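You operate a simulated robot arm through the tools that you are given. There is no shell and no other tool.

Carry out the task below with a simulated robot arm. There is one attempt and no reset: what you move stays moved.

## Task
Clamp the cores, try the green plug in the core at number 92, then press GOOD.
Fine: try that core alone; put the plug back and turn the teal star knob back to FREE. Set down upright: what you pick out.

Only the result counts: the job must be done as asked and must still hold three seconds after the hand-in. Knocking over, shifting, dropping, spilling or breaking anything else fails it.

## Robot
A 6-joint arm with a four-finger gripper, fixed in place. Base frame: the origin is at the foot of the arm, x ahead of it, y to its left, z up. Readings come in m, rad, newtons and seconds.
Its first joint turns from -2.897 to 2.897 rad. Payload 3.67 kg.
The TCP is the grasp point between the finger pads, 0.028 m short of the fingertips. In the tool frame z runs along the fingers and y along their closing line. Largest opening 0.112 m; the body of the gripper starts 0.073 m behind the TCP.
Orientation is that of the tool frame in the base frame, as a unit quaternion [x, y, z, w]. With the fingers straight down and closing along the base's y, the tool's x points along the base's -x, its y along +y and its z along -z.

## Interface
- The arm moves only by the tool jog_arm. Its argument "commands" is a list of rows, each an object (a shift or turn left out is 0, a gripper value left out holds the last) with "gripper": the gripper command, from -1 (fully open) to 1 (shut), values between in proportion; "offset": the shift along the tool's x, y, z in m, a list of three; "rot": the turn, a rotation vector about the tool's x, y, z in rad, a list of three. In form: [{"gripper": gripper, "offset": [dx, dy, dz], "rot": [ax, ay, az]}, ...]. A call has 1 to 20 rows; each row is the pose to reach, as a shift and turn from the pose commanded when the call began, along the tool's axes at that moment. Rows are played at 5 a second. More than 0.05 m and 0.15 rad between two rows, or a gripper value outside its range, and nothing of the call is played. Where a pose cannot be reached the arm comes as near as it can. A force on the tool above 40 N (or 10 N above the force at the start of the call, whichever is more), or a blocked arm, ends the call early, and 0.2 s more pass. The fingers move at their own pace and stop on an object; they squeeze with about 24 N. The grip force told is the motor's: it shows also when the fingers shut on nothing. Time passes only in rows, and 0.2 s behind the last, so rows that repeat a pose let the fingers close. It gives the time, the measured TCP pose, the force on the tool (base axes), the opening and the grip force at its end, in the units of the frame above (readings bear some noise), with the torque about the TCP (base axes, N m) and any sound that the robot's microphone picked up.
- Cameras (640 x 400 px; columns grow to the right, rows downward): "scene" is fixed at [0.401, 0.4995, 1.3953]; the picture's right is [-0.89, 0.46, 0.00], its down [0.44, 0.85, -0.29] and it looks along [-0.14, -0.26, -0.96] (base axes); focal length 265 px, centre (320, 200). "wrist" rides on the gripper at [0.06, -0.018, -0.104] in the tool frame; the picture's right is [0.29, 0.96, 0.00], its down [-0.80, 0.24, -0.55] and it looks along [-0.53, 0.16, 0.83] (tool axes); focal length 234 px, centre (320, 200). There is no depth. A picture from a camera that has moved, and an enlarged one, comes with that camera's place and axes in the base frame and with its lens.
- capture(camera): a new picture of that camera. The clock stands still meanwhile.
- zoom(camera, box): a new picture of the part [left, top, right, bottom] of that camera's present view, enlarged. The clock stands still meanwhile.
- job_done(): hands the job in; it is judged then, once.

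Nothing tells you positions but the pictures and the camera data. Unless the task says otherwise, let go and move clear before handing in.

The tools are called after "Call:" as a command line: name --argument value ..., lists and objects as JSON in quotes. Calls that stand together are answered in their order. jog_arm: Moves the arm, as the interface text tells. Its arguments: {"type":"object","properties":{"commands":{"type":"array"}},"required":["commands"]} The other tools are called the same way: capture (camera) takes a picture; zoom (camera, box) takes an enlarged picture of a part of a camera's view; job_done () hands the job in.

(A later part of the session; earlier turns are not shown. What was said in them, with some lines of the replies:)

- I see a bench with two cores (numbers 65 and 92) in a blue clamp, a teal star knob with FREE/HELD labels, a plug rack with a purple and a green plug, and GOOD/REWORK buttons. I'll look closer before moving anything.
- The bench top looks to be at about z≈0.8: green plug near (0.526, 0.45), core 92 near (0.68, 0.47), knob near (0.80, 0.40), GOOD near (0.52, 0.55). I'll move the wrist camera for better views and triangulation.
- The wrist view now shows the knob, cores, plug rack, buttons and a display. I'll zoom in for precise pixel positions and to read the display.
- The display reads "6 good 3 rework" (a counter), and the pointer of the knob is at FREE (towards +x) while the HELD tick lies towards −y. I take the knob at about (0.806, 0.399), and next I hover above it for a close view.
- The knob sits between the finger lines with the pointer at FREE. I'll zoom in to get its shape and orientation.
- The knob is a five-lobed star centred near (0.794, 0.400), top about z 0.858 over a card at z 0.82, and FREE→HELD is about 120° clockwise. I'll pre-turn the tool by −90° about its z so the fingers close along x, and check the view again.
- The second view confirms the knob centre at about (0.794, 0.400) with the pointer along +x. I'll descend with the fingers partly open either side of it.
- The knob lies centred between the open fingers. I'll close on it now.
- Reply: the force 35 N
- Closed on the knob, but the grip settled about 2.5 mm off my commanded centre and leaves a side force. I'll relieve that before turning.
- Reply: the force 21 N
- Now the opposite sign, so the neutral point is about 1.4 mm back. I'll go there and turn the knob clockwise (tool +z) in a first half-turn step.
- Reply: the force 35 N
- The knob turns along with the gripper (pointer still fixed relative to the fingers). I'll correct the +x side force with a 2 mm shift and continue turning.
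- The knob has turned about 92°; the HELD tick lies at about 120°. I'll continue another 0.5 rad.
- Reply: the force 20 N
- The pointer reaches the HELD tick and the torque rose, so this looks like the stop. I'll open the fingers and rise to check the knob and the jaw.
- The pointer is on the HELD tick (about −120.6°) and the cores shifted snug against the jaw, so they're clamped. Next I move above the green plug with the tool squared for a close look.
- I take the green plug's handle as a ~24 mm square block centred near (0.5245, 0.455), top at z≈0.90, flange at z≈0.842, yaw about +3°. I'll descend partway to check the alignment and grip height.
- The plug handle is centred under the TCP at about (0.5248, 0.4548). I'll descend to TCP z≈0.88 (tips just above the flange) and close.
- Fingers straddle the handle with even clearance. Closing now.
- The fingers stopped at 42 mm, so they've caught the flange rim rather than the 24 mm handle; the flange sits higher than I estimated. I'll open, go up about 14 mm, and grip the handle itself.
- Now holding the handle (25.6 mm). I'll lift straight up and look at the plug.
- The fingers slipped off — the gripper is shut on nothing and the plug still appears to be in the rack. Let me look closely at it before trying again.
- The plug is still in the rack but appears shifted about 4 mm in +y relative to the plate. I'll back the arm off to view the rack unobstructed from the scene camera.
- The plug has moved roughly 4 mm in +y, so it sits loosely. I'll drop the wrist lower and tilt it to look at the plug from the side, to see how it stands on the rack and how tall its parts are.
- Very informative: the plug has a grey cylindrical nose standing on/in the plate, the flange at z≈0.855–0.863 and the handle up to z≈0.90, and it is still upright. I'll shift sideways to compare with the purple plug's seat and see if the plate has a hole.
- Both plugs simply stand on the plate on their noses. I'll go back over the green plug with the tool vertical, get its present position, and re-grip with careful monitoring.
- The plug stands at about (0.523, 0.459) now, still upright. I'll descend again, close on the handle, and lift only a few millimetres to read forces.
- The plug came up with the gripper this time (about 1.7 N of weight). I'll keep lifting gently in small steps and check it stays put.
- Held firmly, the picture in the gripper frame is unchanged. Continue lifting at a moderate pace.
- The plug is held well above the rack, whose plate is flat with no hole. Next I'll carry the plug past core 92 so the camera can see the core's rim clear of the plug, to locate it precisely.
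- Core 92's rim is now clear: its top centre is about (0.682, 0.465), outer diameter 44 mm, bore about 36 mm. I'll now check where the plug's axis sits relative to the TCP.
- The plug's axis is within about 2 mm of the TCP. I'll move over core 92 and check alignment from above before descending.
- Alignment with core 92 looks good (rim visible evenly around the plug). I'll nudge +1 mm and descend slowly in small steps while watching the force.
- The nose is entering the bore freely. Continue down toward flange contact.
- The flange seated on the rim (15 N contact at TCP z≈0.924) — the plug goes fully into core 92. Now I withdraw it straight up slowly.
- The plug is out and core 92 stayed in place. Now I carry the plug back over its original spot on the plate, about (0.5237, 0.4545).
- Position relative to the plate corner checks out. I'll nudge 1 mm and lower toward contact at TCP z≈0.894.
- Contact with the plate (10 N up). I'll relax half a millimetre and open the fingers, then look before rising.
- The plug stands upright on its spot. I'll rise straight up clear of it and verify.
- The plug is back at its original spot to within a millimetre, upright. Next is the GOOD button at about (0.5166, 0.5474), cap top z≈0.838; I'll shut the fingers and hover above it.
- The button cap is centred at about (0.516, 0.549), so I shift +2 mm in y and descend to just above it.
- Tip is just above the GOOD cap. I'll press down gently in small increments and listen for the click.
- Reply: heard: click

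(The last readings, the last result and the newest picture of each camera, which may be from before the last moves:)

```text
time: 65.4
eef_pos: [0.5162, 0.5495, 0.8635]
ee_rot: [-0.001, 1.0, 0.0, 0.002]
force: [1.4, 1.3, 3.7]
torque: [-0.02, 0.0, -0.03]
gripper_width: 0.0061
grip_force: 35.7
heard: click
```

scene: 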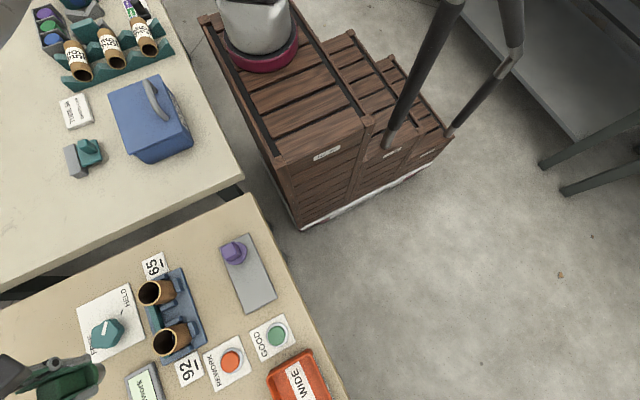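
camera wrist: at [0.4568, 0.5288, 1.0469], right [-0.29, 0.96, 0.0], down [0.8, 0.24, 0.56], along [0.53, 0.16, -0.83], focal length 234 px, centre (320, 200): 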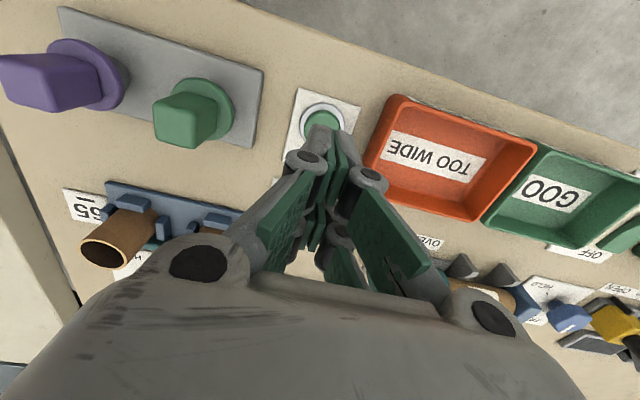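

A click was heard. I'll rise straight up without pressing further and check the counter.

Call:
jog_arm --commands '[{"gripper": 1, "offset": [0, 0, -0.006]}, {"offset": [0, 0, -0.02]}, {"offset": [0, 0, -0.045]}, {"offset": [0, 0, -0.08]}, {"offset": [0, 0, -0.12]}, {"offset": [0, 0, -0.16]}, {"offset": [0, 0, -0.16]}]'

Call:
capture --camera "wrist"

Call:
capture --camera "scene"

```text
time: 67.0
eef_pos: [0.5159, 0.5505, 1.0227]
ee_rot: [0.0, 1.0, 0.0, 0.001]
force: [0.6, 0.3, 1.0]
torque: [-0.03, 0.01, 0.0]
gripper_width: 0.0
grip_force: 35.7
```

```text
taken
camera wrist: at [0.4557, 0.5317, 1.1257], right [-0.29, 0.96, 0.0], down [0.8, 0.24, 0.56], along [0.53, 0.16, -0.83], focal length 234 px, centre (320, 200)
```

wrist: 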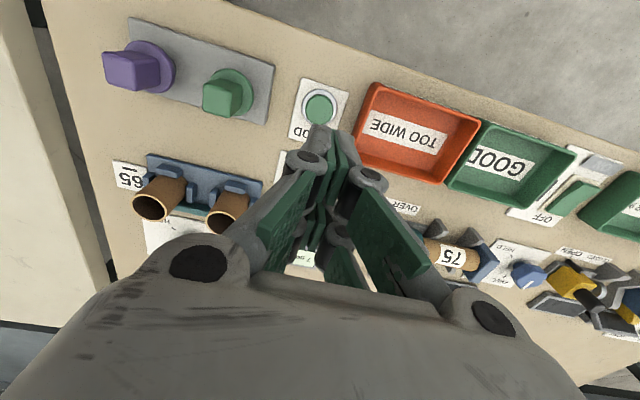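

```text
taken
```

scene: 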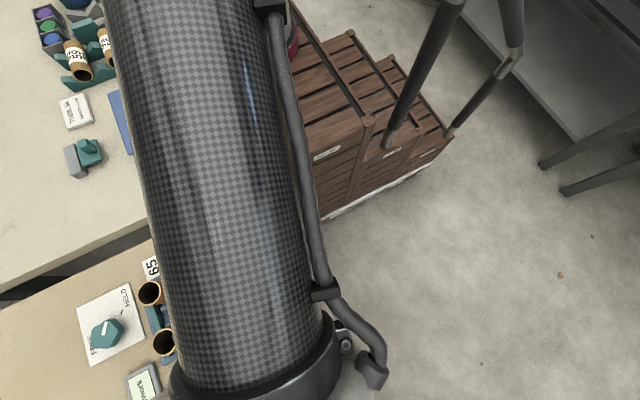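

The fingers are clear of the button. Now I go back above the teal knob with the tool turned to match its HELD orientation, reading the counter on the way.

Call:
jog_arm --commands '[{"gripper": -0.4, "offset": [-0.035, -0.0189, 0.0], "rot": [0, 0, 0.066]}, {"offset": [-0.07, -0.0377, 0.0], "rot": [0, 0, 0.132]}, {"offset": [-0.1045, -0.0566, 0.005], "rot": [0, 0, 0.198]}, {"offset": [-0.139, -0.0754, 0.01], "rot": [0, 0, 0.2645]}, {"offset": [-0.174, -0.0943, 0.015], "rot": [0, 0, 0.33]}, {"offset": [-0.209, -0.113, 0.02], "rot": [0, 0, 0.396]}, {"offset": [-0.244, -0.132, 0.02], "rot": [0, 0, 0.463]}, {"offset": [-0.2786, -0.1508, 0.02], "rot": [0, 0, 0.529]}, {"offset": [-0.2786, -0.1508, 0.02], "rot": [0, 0, 0.529]}]'

Call:
capture --camera "wrist"

Call:
zoom --camera "wrist" --box '[220, 0, 420, 160]'

Call:
zoom --camera "scene" --box '[60, 220, 340, 400]'

```text
time: 69.0
eef_pos: [0.7943, 0.4018, 1.0049]
ee_rot: [0.262, 0.965, 0.001, 0.002]
force: [0.0, -0.4, 0.3]
torque: [0.02, 0.01, 0.01]
gripper_width: 0.0786
grip_force: 0.1
```

```text
taken
camera wrist: at [0.733, 0.4143, 1.1073], right [0.24, 0.97, 0.0], down [0.81, -0.2, 0.56], along [0.54, -0.13, -0.83], focal length 234 px, centre (320, 200)
```

wrist: 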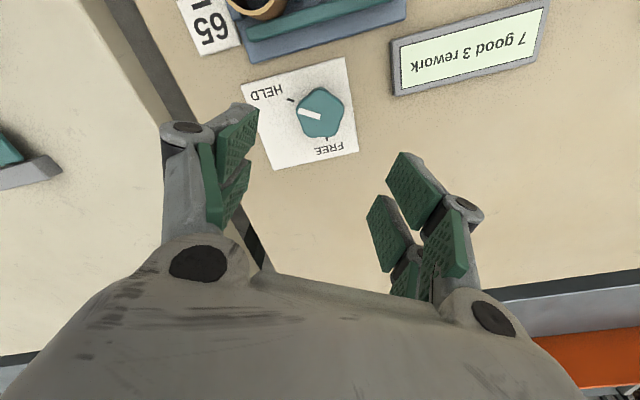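

```text
2.50 times, centred on (320, 80) of wrist
camera zoom: at [0.733, 0.4143, 1.1073], right [0.24, 0.97, 0.0], down [0.81, -0.2, 0.56], along [0.54, -0.13, -0.83], focal length 585 px, centre (320, 500)
```

zoom: 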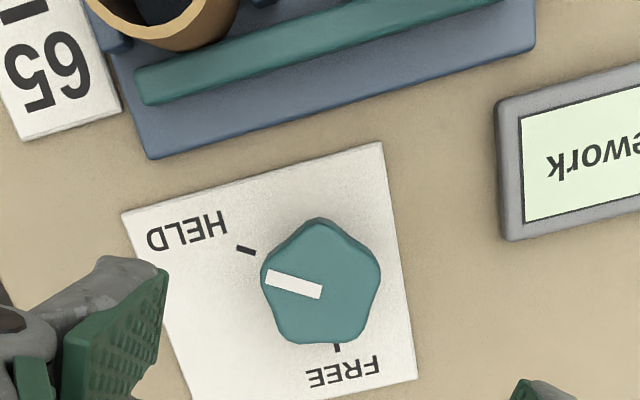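

```text
2.22 times, centred on (200, 310) of scene
camera zoom: at [0.401, 0.4995, 1.3953], right [-0.89, 0.46, 0.0], down [0.44, 0.85, -0.29], along [-0.14, -0.26, -0.96], focal length 590 px, centre (587, -44)
```

zoom: 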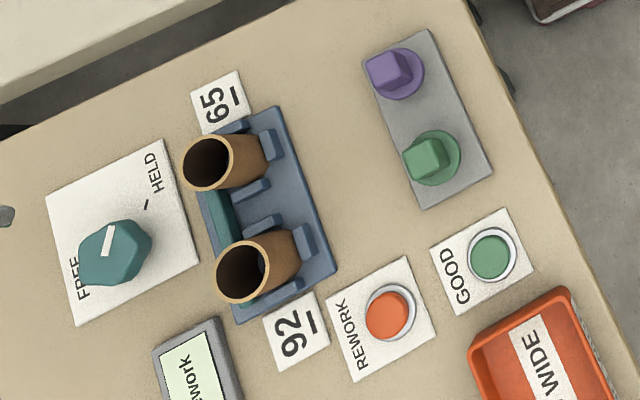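

The counter now reads "7 good 3 rework", and the green plug stands in its place. I'll descend on the knob, grip, and turn it back counter-clockwise to FREE.

Call:
jog_arm --commands '[{"gripper": -0.4, "offset": [-0.0003, -0.0005, 0.03]}, {"offset": [-0.0006, -0.001, 0.065]}, {"offset": [-0.0006, -0.001, 0.1]}, {"offset": [-0.0006, -0.001, 0.13]}, {"offset": [-0.0006, -0.001, 0.15]}, {"offset": [-0.0006, -0.001, 0.15]}, {"gripper": 1, "offset": [-0.0006, -0.001, 0.15]}, {"offset": [-0.0006, -0.001, 0.15]}, {"offset": [-0.0006, -0.001, 0.15]}]'

Call:
zoom --camera "wrist" --box '[200, 40, 460, 260]'

```text
time: 71.0
eef_pos: [0.7964, 0.4006, 0.8542]
ee_rot: [0.261, 0.965, 0.002, 0.002]
force: [9.6, 14.3, -2.7]
torque: [0.56, -0.78, 0.05]
gripper_width: 0.0438
grip_force: 45.0
```

```text
1.82 times, centred on (330, 150) of wrist
camera zoom: at [0.7339, 0.4138, 0.9569], right [0.23, 0.97, 0.0], down [0.81, -0.2, 0.56], along [0.54, -0.13, -0.83], focal length 426 px, centre (302, 291)
```

zoom: 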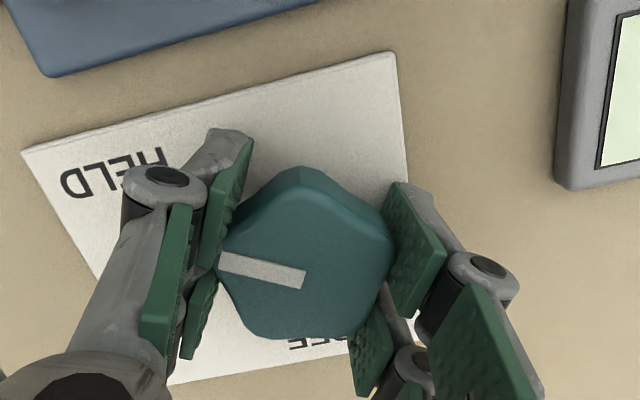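

Gripped; a modest side force along the closing line, so I shift 1.2 mm that way and start turning counter-clockwise.

Call:
jog_arm --commands '[{"gripper": 1, "offset": [0, 0.0012, 0]}, {"offset": [0, 0.0012, 0]}, {"offset": [0, 0.0012, 0], "rot": [0, 0, -0.1]}, {"offset": [0, 0.0012, 0], "rot": [0, 0, -0.2]}, {"offset": [0, 0.0012, 0], "rot": [0, 0, -0.3]}, {"offset": [0, 0.0012, 0], "rot": [0, 0, -0.4]}, {"offset": [0, 0.0012, 0], "rot": [0, 0, -0.5]}, {"offset": [0, 0.0012, 0], "rot": [0, 0, -0.5]}]'

Call:
zoom --camera "wrist" --box '[200, 40, 460, 260]'

```text
time: 72.8
eef_pos: [0.7956, 0.3999, 0.8546]
ee_rot: [0.014, 1.0, 0.001, 0.001]
force: [8.5, 18.4, 13.4]
torque: [0.66, 0.18, 0.0]
gripper_width: 0.0439
grip_force: 45.2
```

```text
1.82 times, centred on (330, 150) of wrist
camera zoom: at [0.7345, 0.3833, 0.9569], right [-0.26, 0.97, 0.0], down [0.8, 0.22, 0.56], along [0.54, 0.15, -0.83], focal length 426 px, centre (302, 291)
```

zoom: 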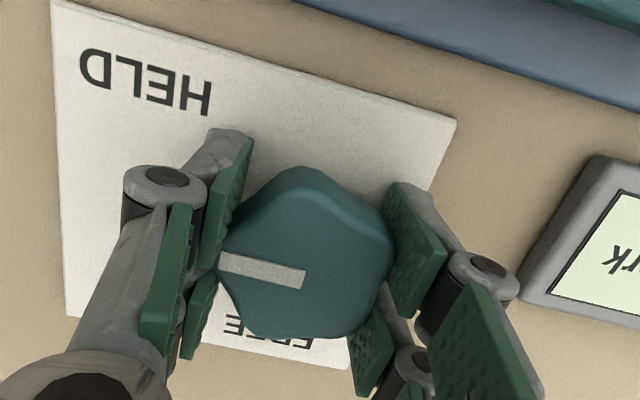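

Call:
jog_arm --commands '[{"gripper": 1, "offset": [-0.0006, 0.0013, 0]}, {"offset": [-0.0006, 0.0013, 0]}, {"offset": [-0.0006, 0.0013, 0], "rot": [0, 0, -0.1]}, {"offset": [-0.0006, 0.0013, 0], "rot": [0, 0, -0.2]}, {"offset": [-0.0006, 0.0013, 0], "rot": [0, 0, -0.3]}, {"offset": [-0.0006, 0.0013, 0], "rot": [0, 0, -0.4]}, {"offset": [-0.0006, 0.0013, 0], "rot": [0, 0, -0.5]}, {"offset": [-0.0006, 0.0013, 0], "rot": [0, 0, -0.5]}]'

```text
time: 74.6
eef_pos: [0.7955, 0.4008, 0.8545]
ee_rot: [-0.234, 0.972, 0.0, 0.001]
force: [-0.7, 8.8, 21.2]
torque: [0.21, 0.32, 0.0]
gripper_width: 0.0437
grip_force: 45.0
```

Call:
jog_arm --commands '[{"gripper": 1, "offset": [0, 0.0004, -0.0012]}, {"offset": [0, 0.0004, -0.0012]}, {"offset": [0, 0.0004, -0.0012], "rot": [0, 0, -0.1]}, {"offset": [0, 0.0004, -0.0012], "rot": [0, 0, -0.2]}, {"offset": [0, 0.0004, -0.0012], "rot": [0, 0, -0.3]}, {"offset": [0, 0.0004, -0.0012], "rot": [0, 0, -0.4]}, {"offset": [0, 0.0004, -0.0012], "rot": [0, 0, -0.5]}, {"offset": [0, 0.0004, -0.0012], "rot": [0, 0, -0.6]}, {"offset": [0, 0.0004, -0.0012], "rot": [0, 0, -0.6]}]'

Call:
zoom --camera "wrist" --box '[200, 40, 460, 260]'

```text
time: 76.6
eef_pos: [0.7957, 0.4013, 0.8547]
ee_rot: [-0.511, 0.86, 0.0, 0.0]
force: [-6.3, 7.7, -0.3]
torque: [0.77, -0.19, -0.02]
gripper_width: 0.0437
grip_force: 45.3
```

```text
1.82 times, centred on (330, 150) of wrist
camera zoom: at [0.7818, 0.3395, 0.9571], right [-0.98, 0.21, 0.0], down [0.17, 0.82, 0.55], along [0.11, 0.54, -0.83], focal length 426 px, centre (302, 291)
```

zoom: 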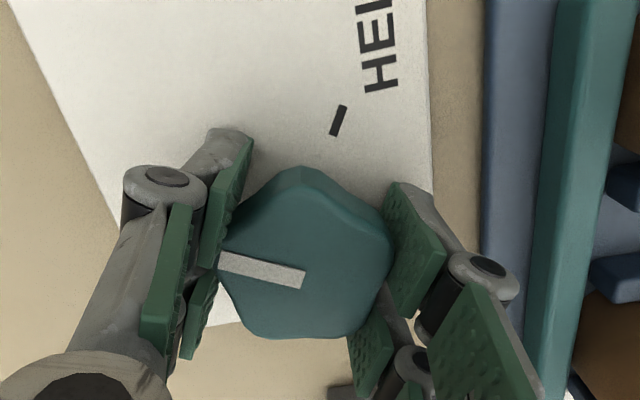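

About 92° turned back; the remaining ~28.5° brings the pointer to FREE.

Call:
jog_arm --commands '[{"gripper": 1, "rot": [0, 0, -0.1]}, {"rot": [0, 0, -0.2]}, {"rot": [0, 0, -0.3]}, {"rot": [0, 0, -0.4]}, {"rot": [0, 0, -0.46]}, {"rot": [0, 0, -0.503]}, {"rot": [0, 0, -0.503]}]'

Call:
zoom --camera "wrist" --box '[200, 40, 460, 260]'

```text
time: 78.2
eef_pos: [0.7943, 0.4015, 0.8538]
ee_rot: [0.708, -0.706, 0.0, 0.0]
force: [-17.7, 10.8, -11.4]
torque: [0.57, 0.37, -0.83]
gripper_width: 0.0438
grip_force: 45.0
```

```text
1.82 times, centred on (330, 150) of wrist
camera zoom: at [0.8124, 0.341, 0.9571], right [-0.96, -0.29, 0.0], down [-0.24, 0.8, 0.55], along [-0.16, 0.53, -0.83], focal length 426 px, centre (302, 291)
```

zoom: 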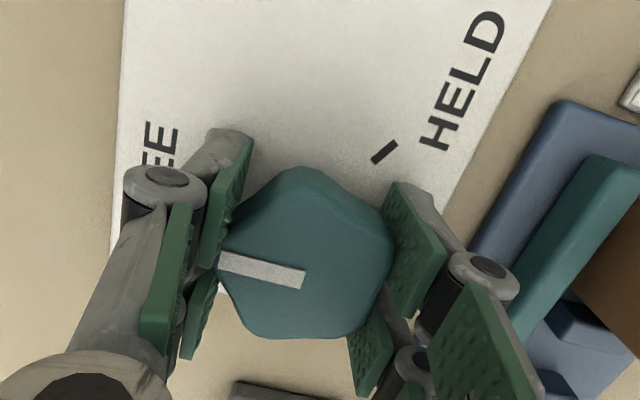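

The torque shows the FREE stop is reached. I'll open and rise to verify the pointer and the rest of the bench.

Call:
jog_arm --commands '[{"gripper": -0.4}, {}, {"offset": [0, 0, -0.02]}, {"offset": [0, 0, -0.05]}, {"offset": [0, 0, -0.09]}, {"offset": [0, 0, -0.13]}, {"offset": [0, 0, -0.16]}, {"offset": [0, 0, -0.16]}]'

Call:
capture --camera "wrist"

Call:
zoom --camera "wrist" --box '[240, 20, 400, 180]'

Call:
zoom --camera "scene" --box '[60, 220, 340, 400]'

```text
time: 80.0
eef_pos: [0.7954, 0.4001, 1.0146]
ee_rot: [0.708, -0.706, 0.002, -0.001]
force: [0.1, -0.4, 0.3]
torque: [-0.01, 0.0, 0.0]
gripper_width: 0.0785
grip_force: 0.1
```

```text
taken
camera wrist: at [0.8129, 0.3399, 1.1178], right [-0.96, -0.29, 0.0], down [-0.24, 0.8, 0.55], along [-0.16, 0.53, -0.83], focal length 234 px, centre (320, 200)
```

wrist: 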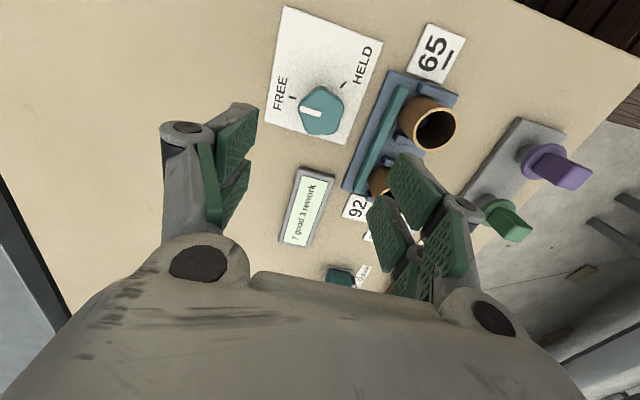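

```text
2.50 times, centred on (320, 100) of wrist
camera zoom: at [0.8129, 0.3399, 1.1178], right [-0.96, -0.29, 0.0], down [-0.24, 0.8, 0.55], along [-0.16, 0.53, -0.83], focal length 585 px, centre (320, 450)
```

zoom: 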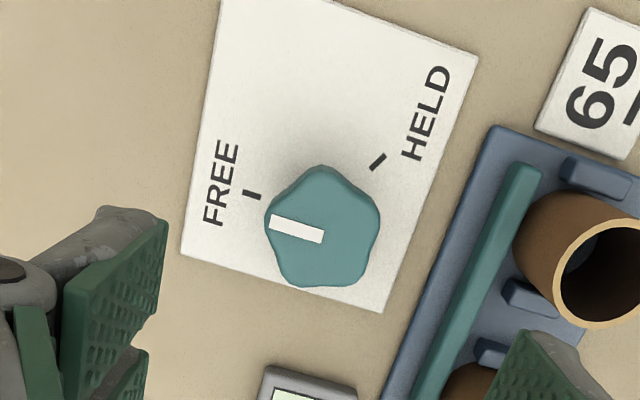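

```text
2.22 times, centred on (200, 310) of scene
camera zoom: at [0.401, 0.4995, 1.3953], right [-0.89, 0.46, 0.0], down [0.44, 0.85, -0.29], along [-0.14, -0.26, -0.96], focal length 590 px, centre (587, -44)
```

zoom: 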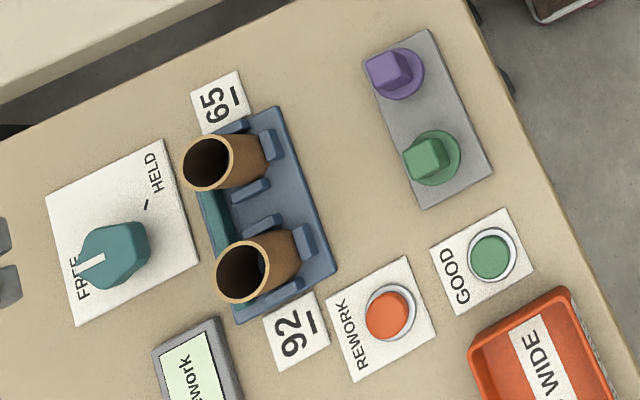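

The pointer is back on FREE exactly as it was at the start. The counter reads "7 good 3 rework", the green plug stands upright on its spot, and both cores are in place. The gripper is open and clear, so I'm handing in.

Call:
job_done

```text
The job is handed in.
```

The job is done and handed in. The cores were clamped, the green plug was tried in the core at 92 only, and GOOD was pressed once.

- **Clamp:** I turned the teal star knob from FREE to HELD. At the end I turned it back to FREE, and the pointer matches its starting position.
- **Plug trial:** The green plug went fully into core 92 until its flange rested on the rim. The core stayed in place when I pulled the plug out.
- **GOOD:** I heard one click, and the counter went from "6 good 3 rework" to "7 good 3 rework".
- **Plug back:** The plug stands upright on its plate, within about a millimetre of where it started.

My first attempt to lift the plug failed. The fingers slipped off the handle, leaving the plug upright but about 4 mm off its spot. The second grip held. I don't know why the first one slipped, and I corrected the shift when I put the plug back.
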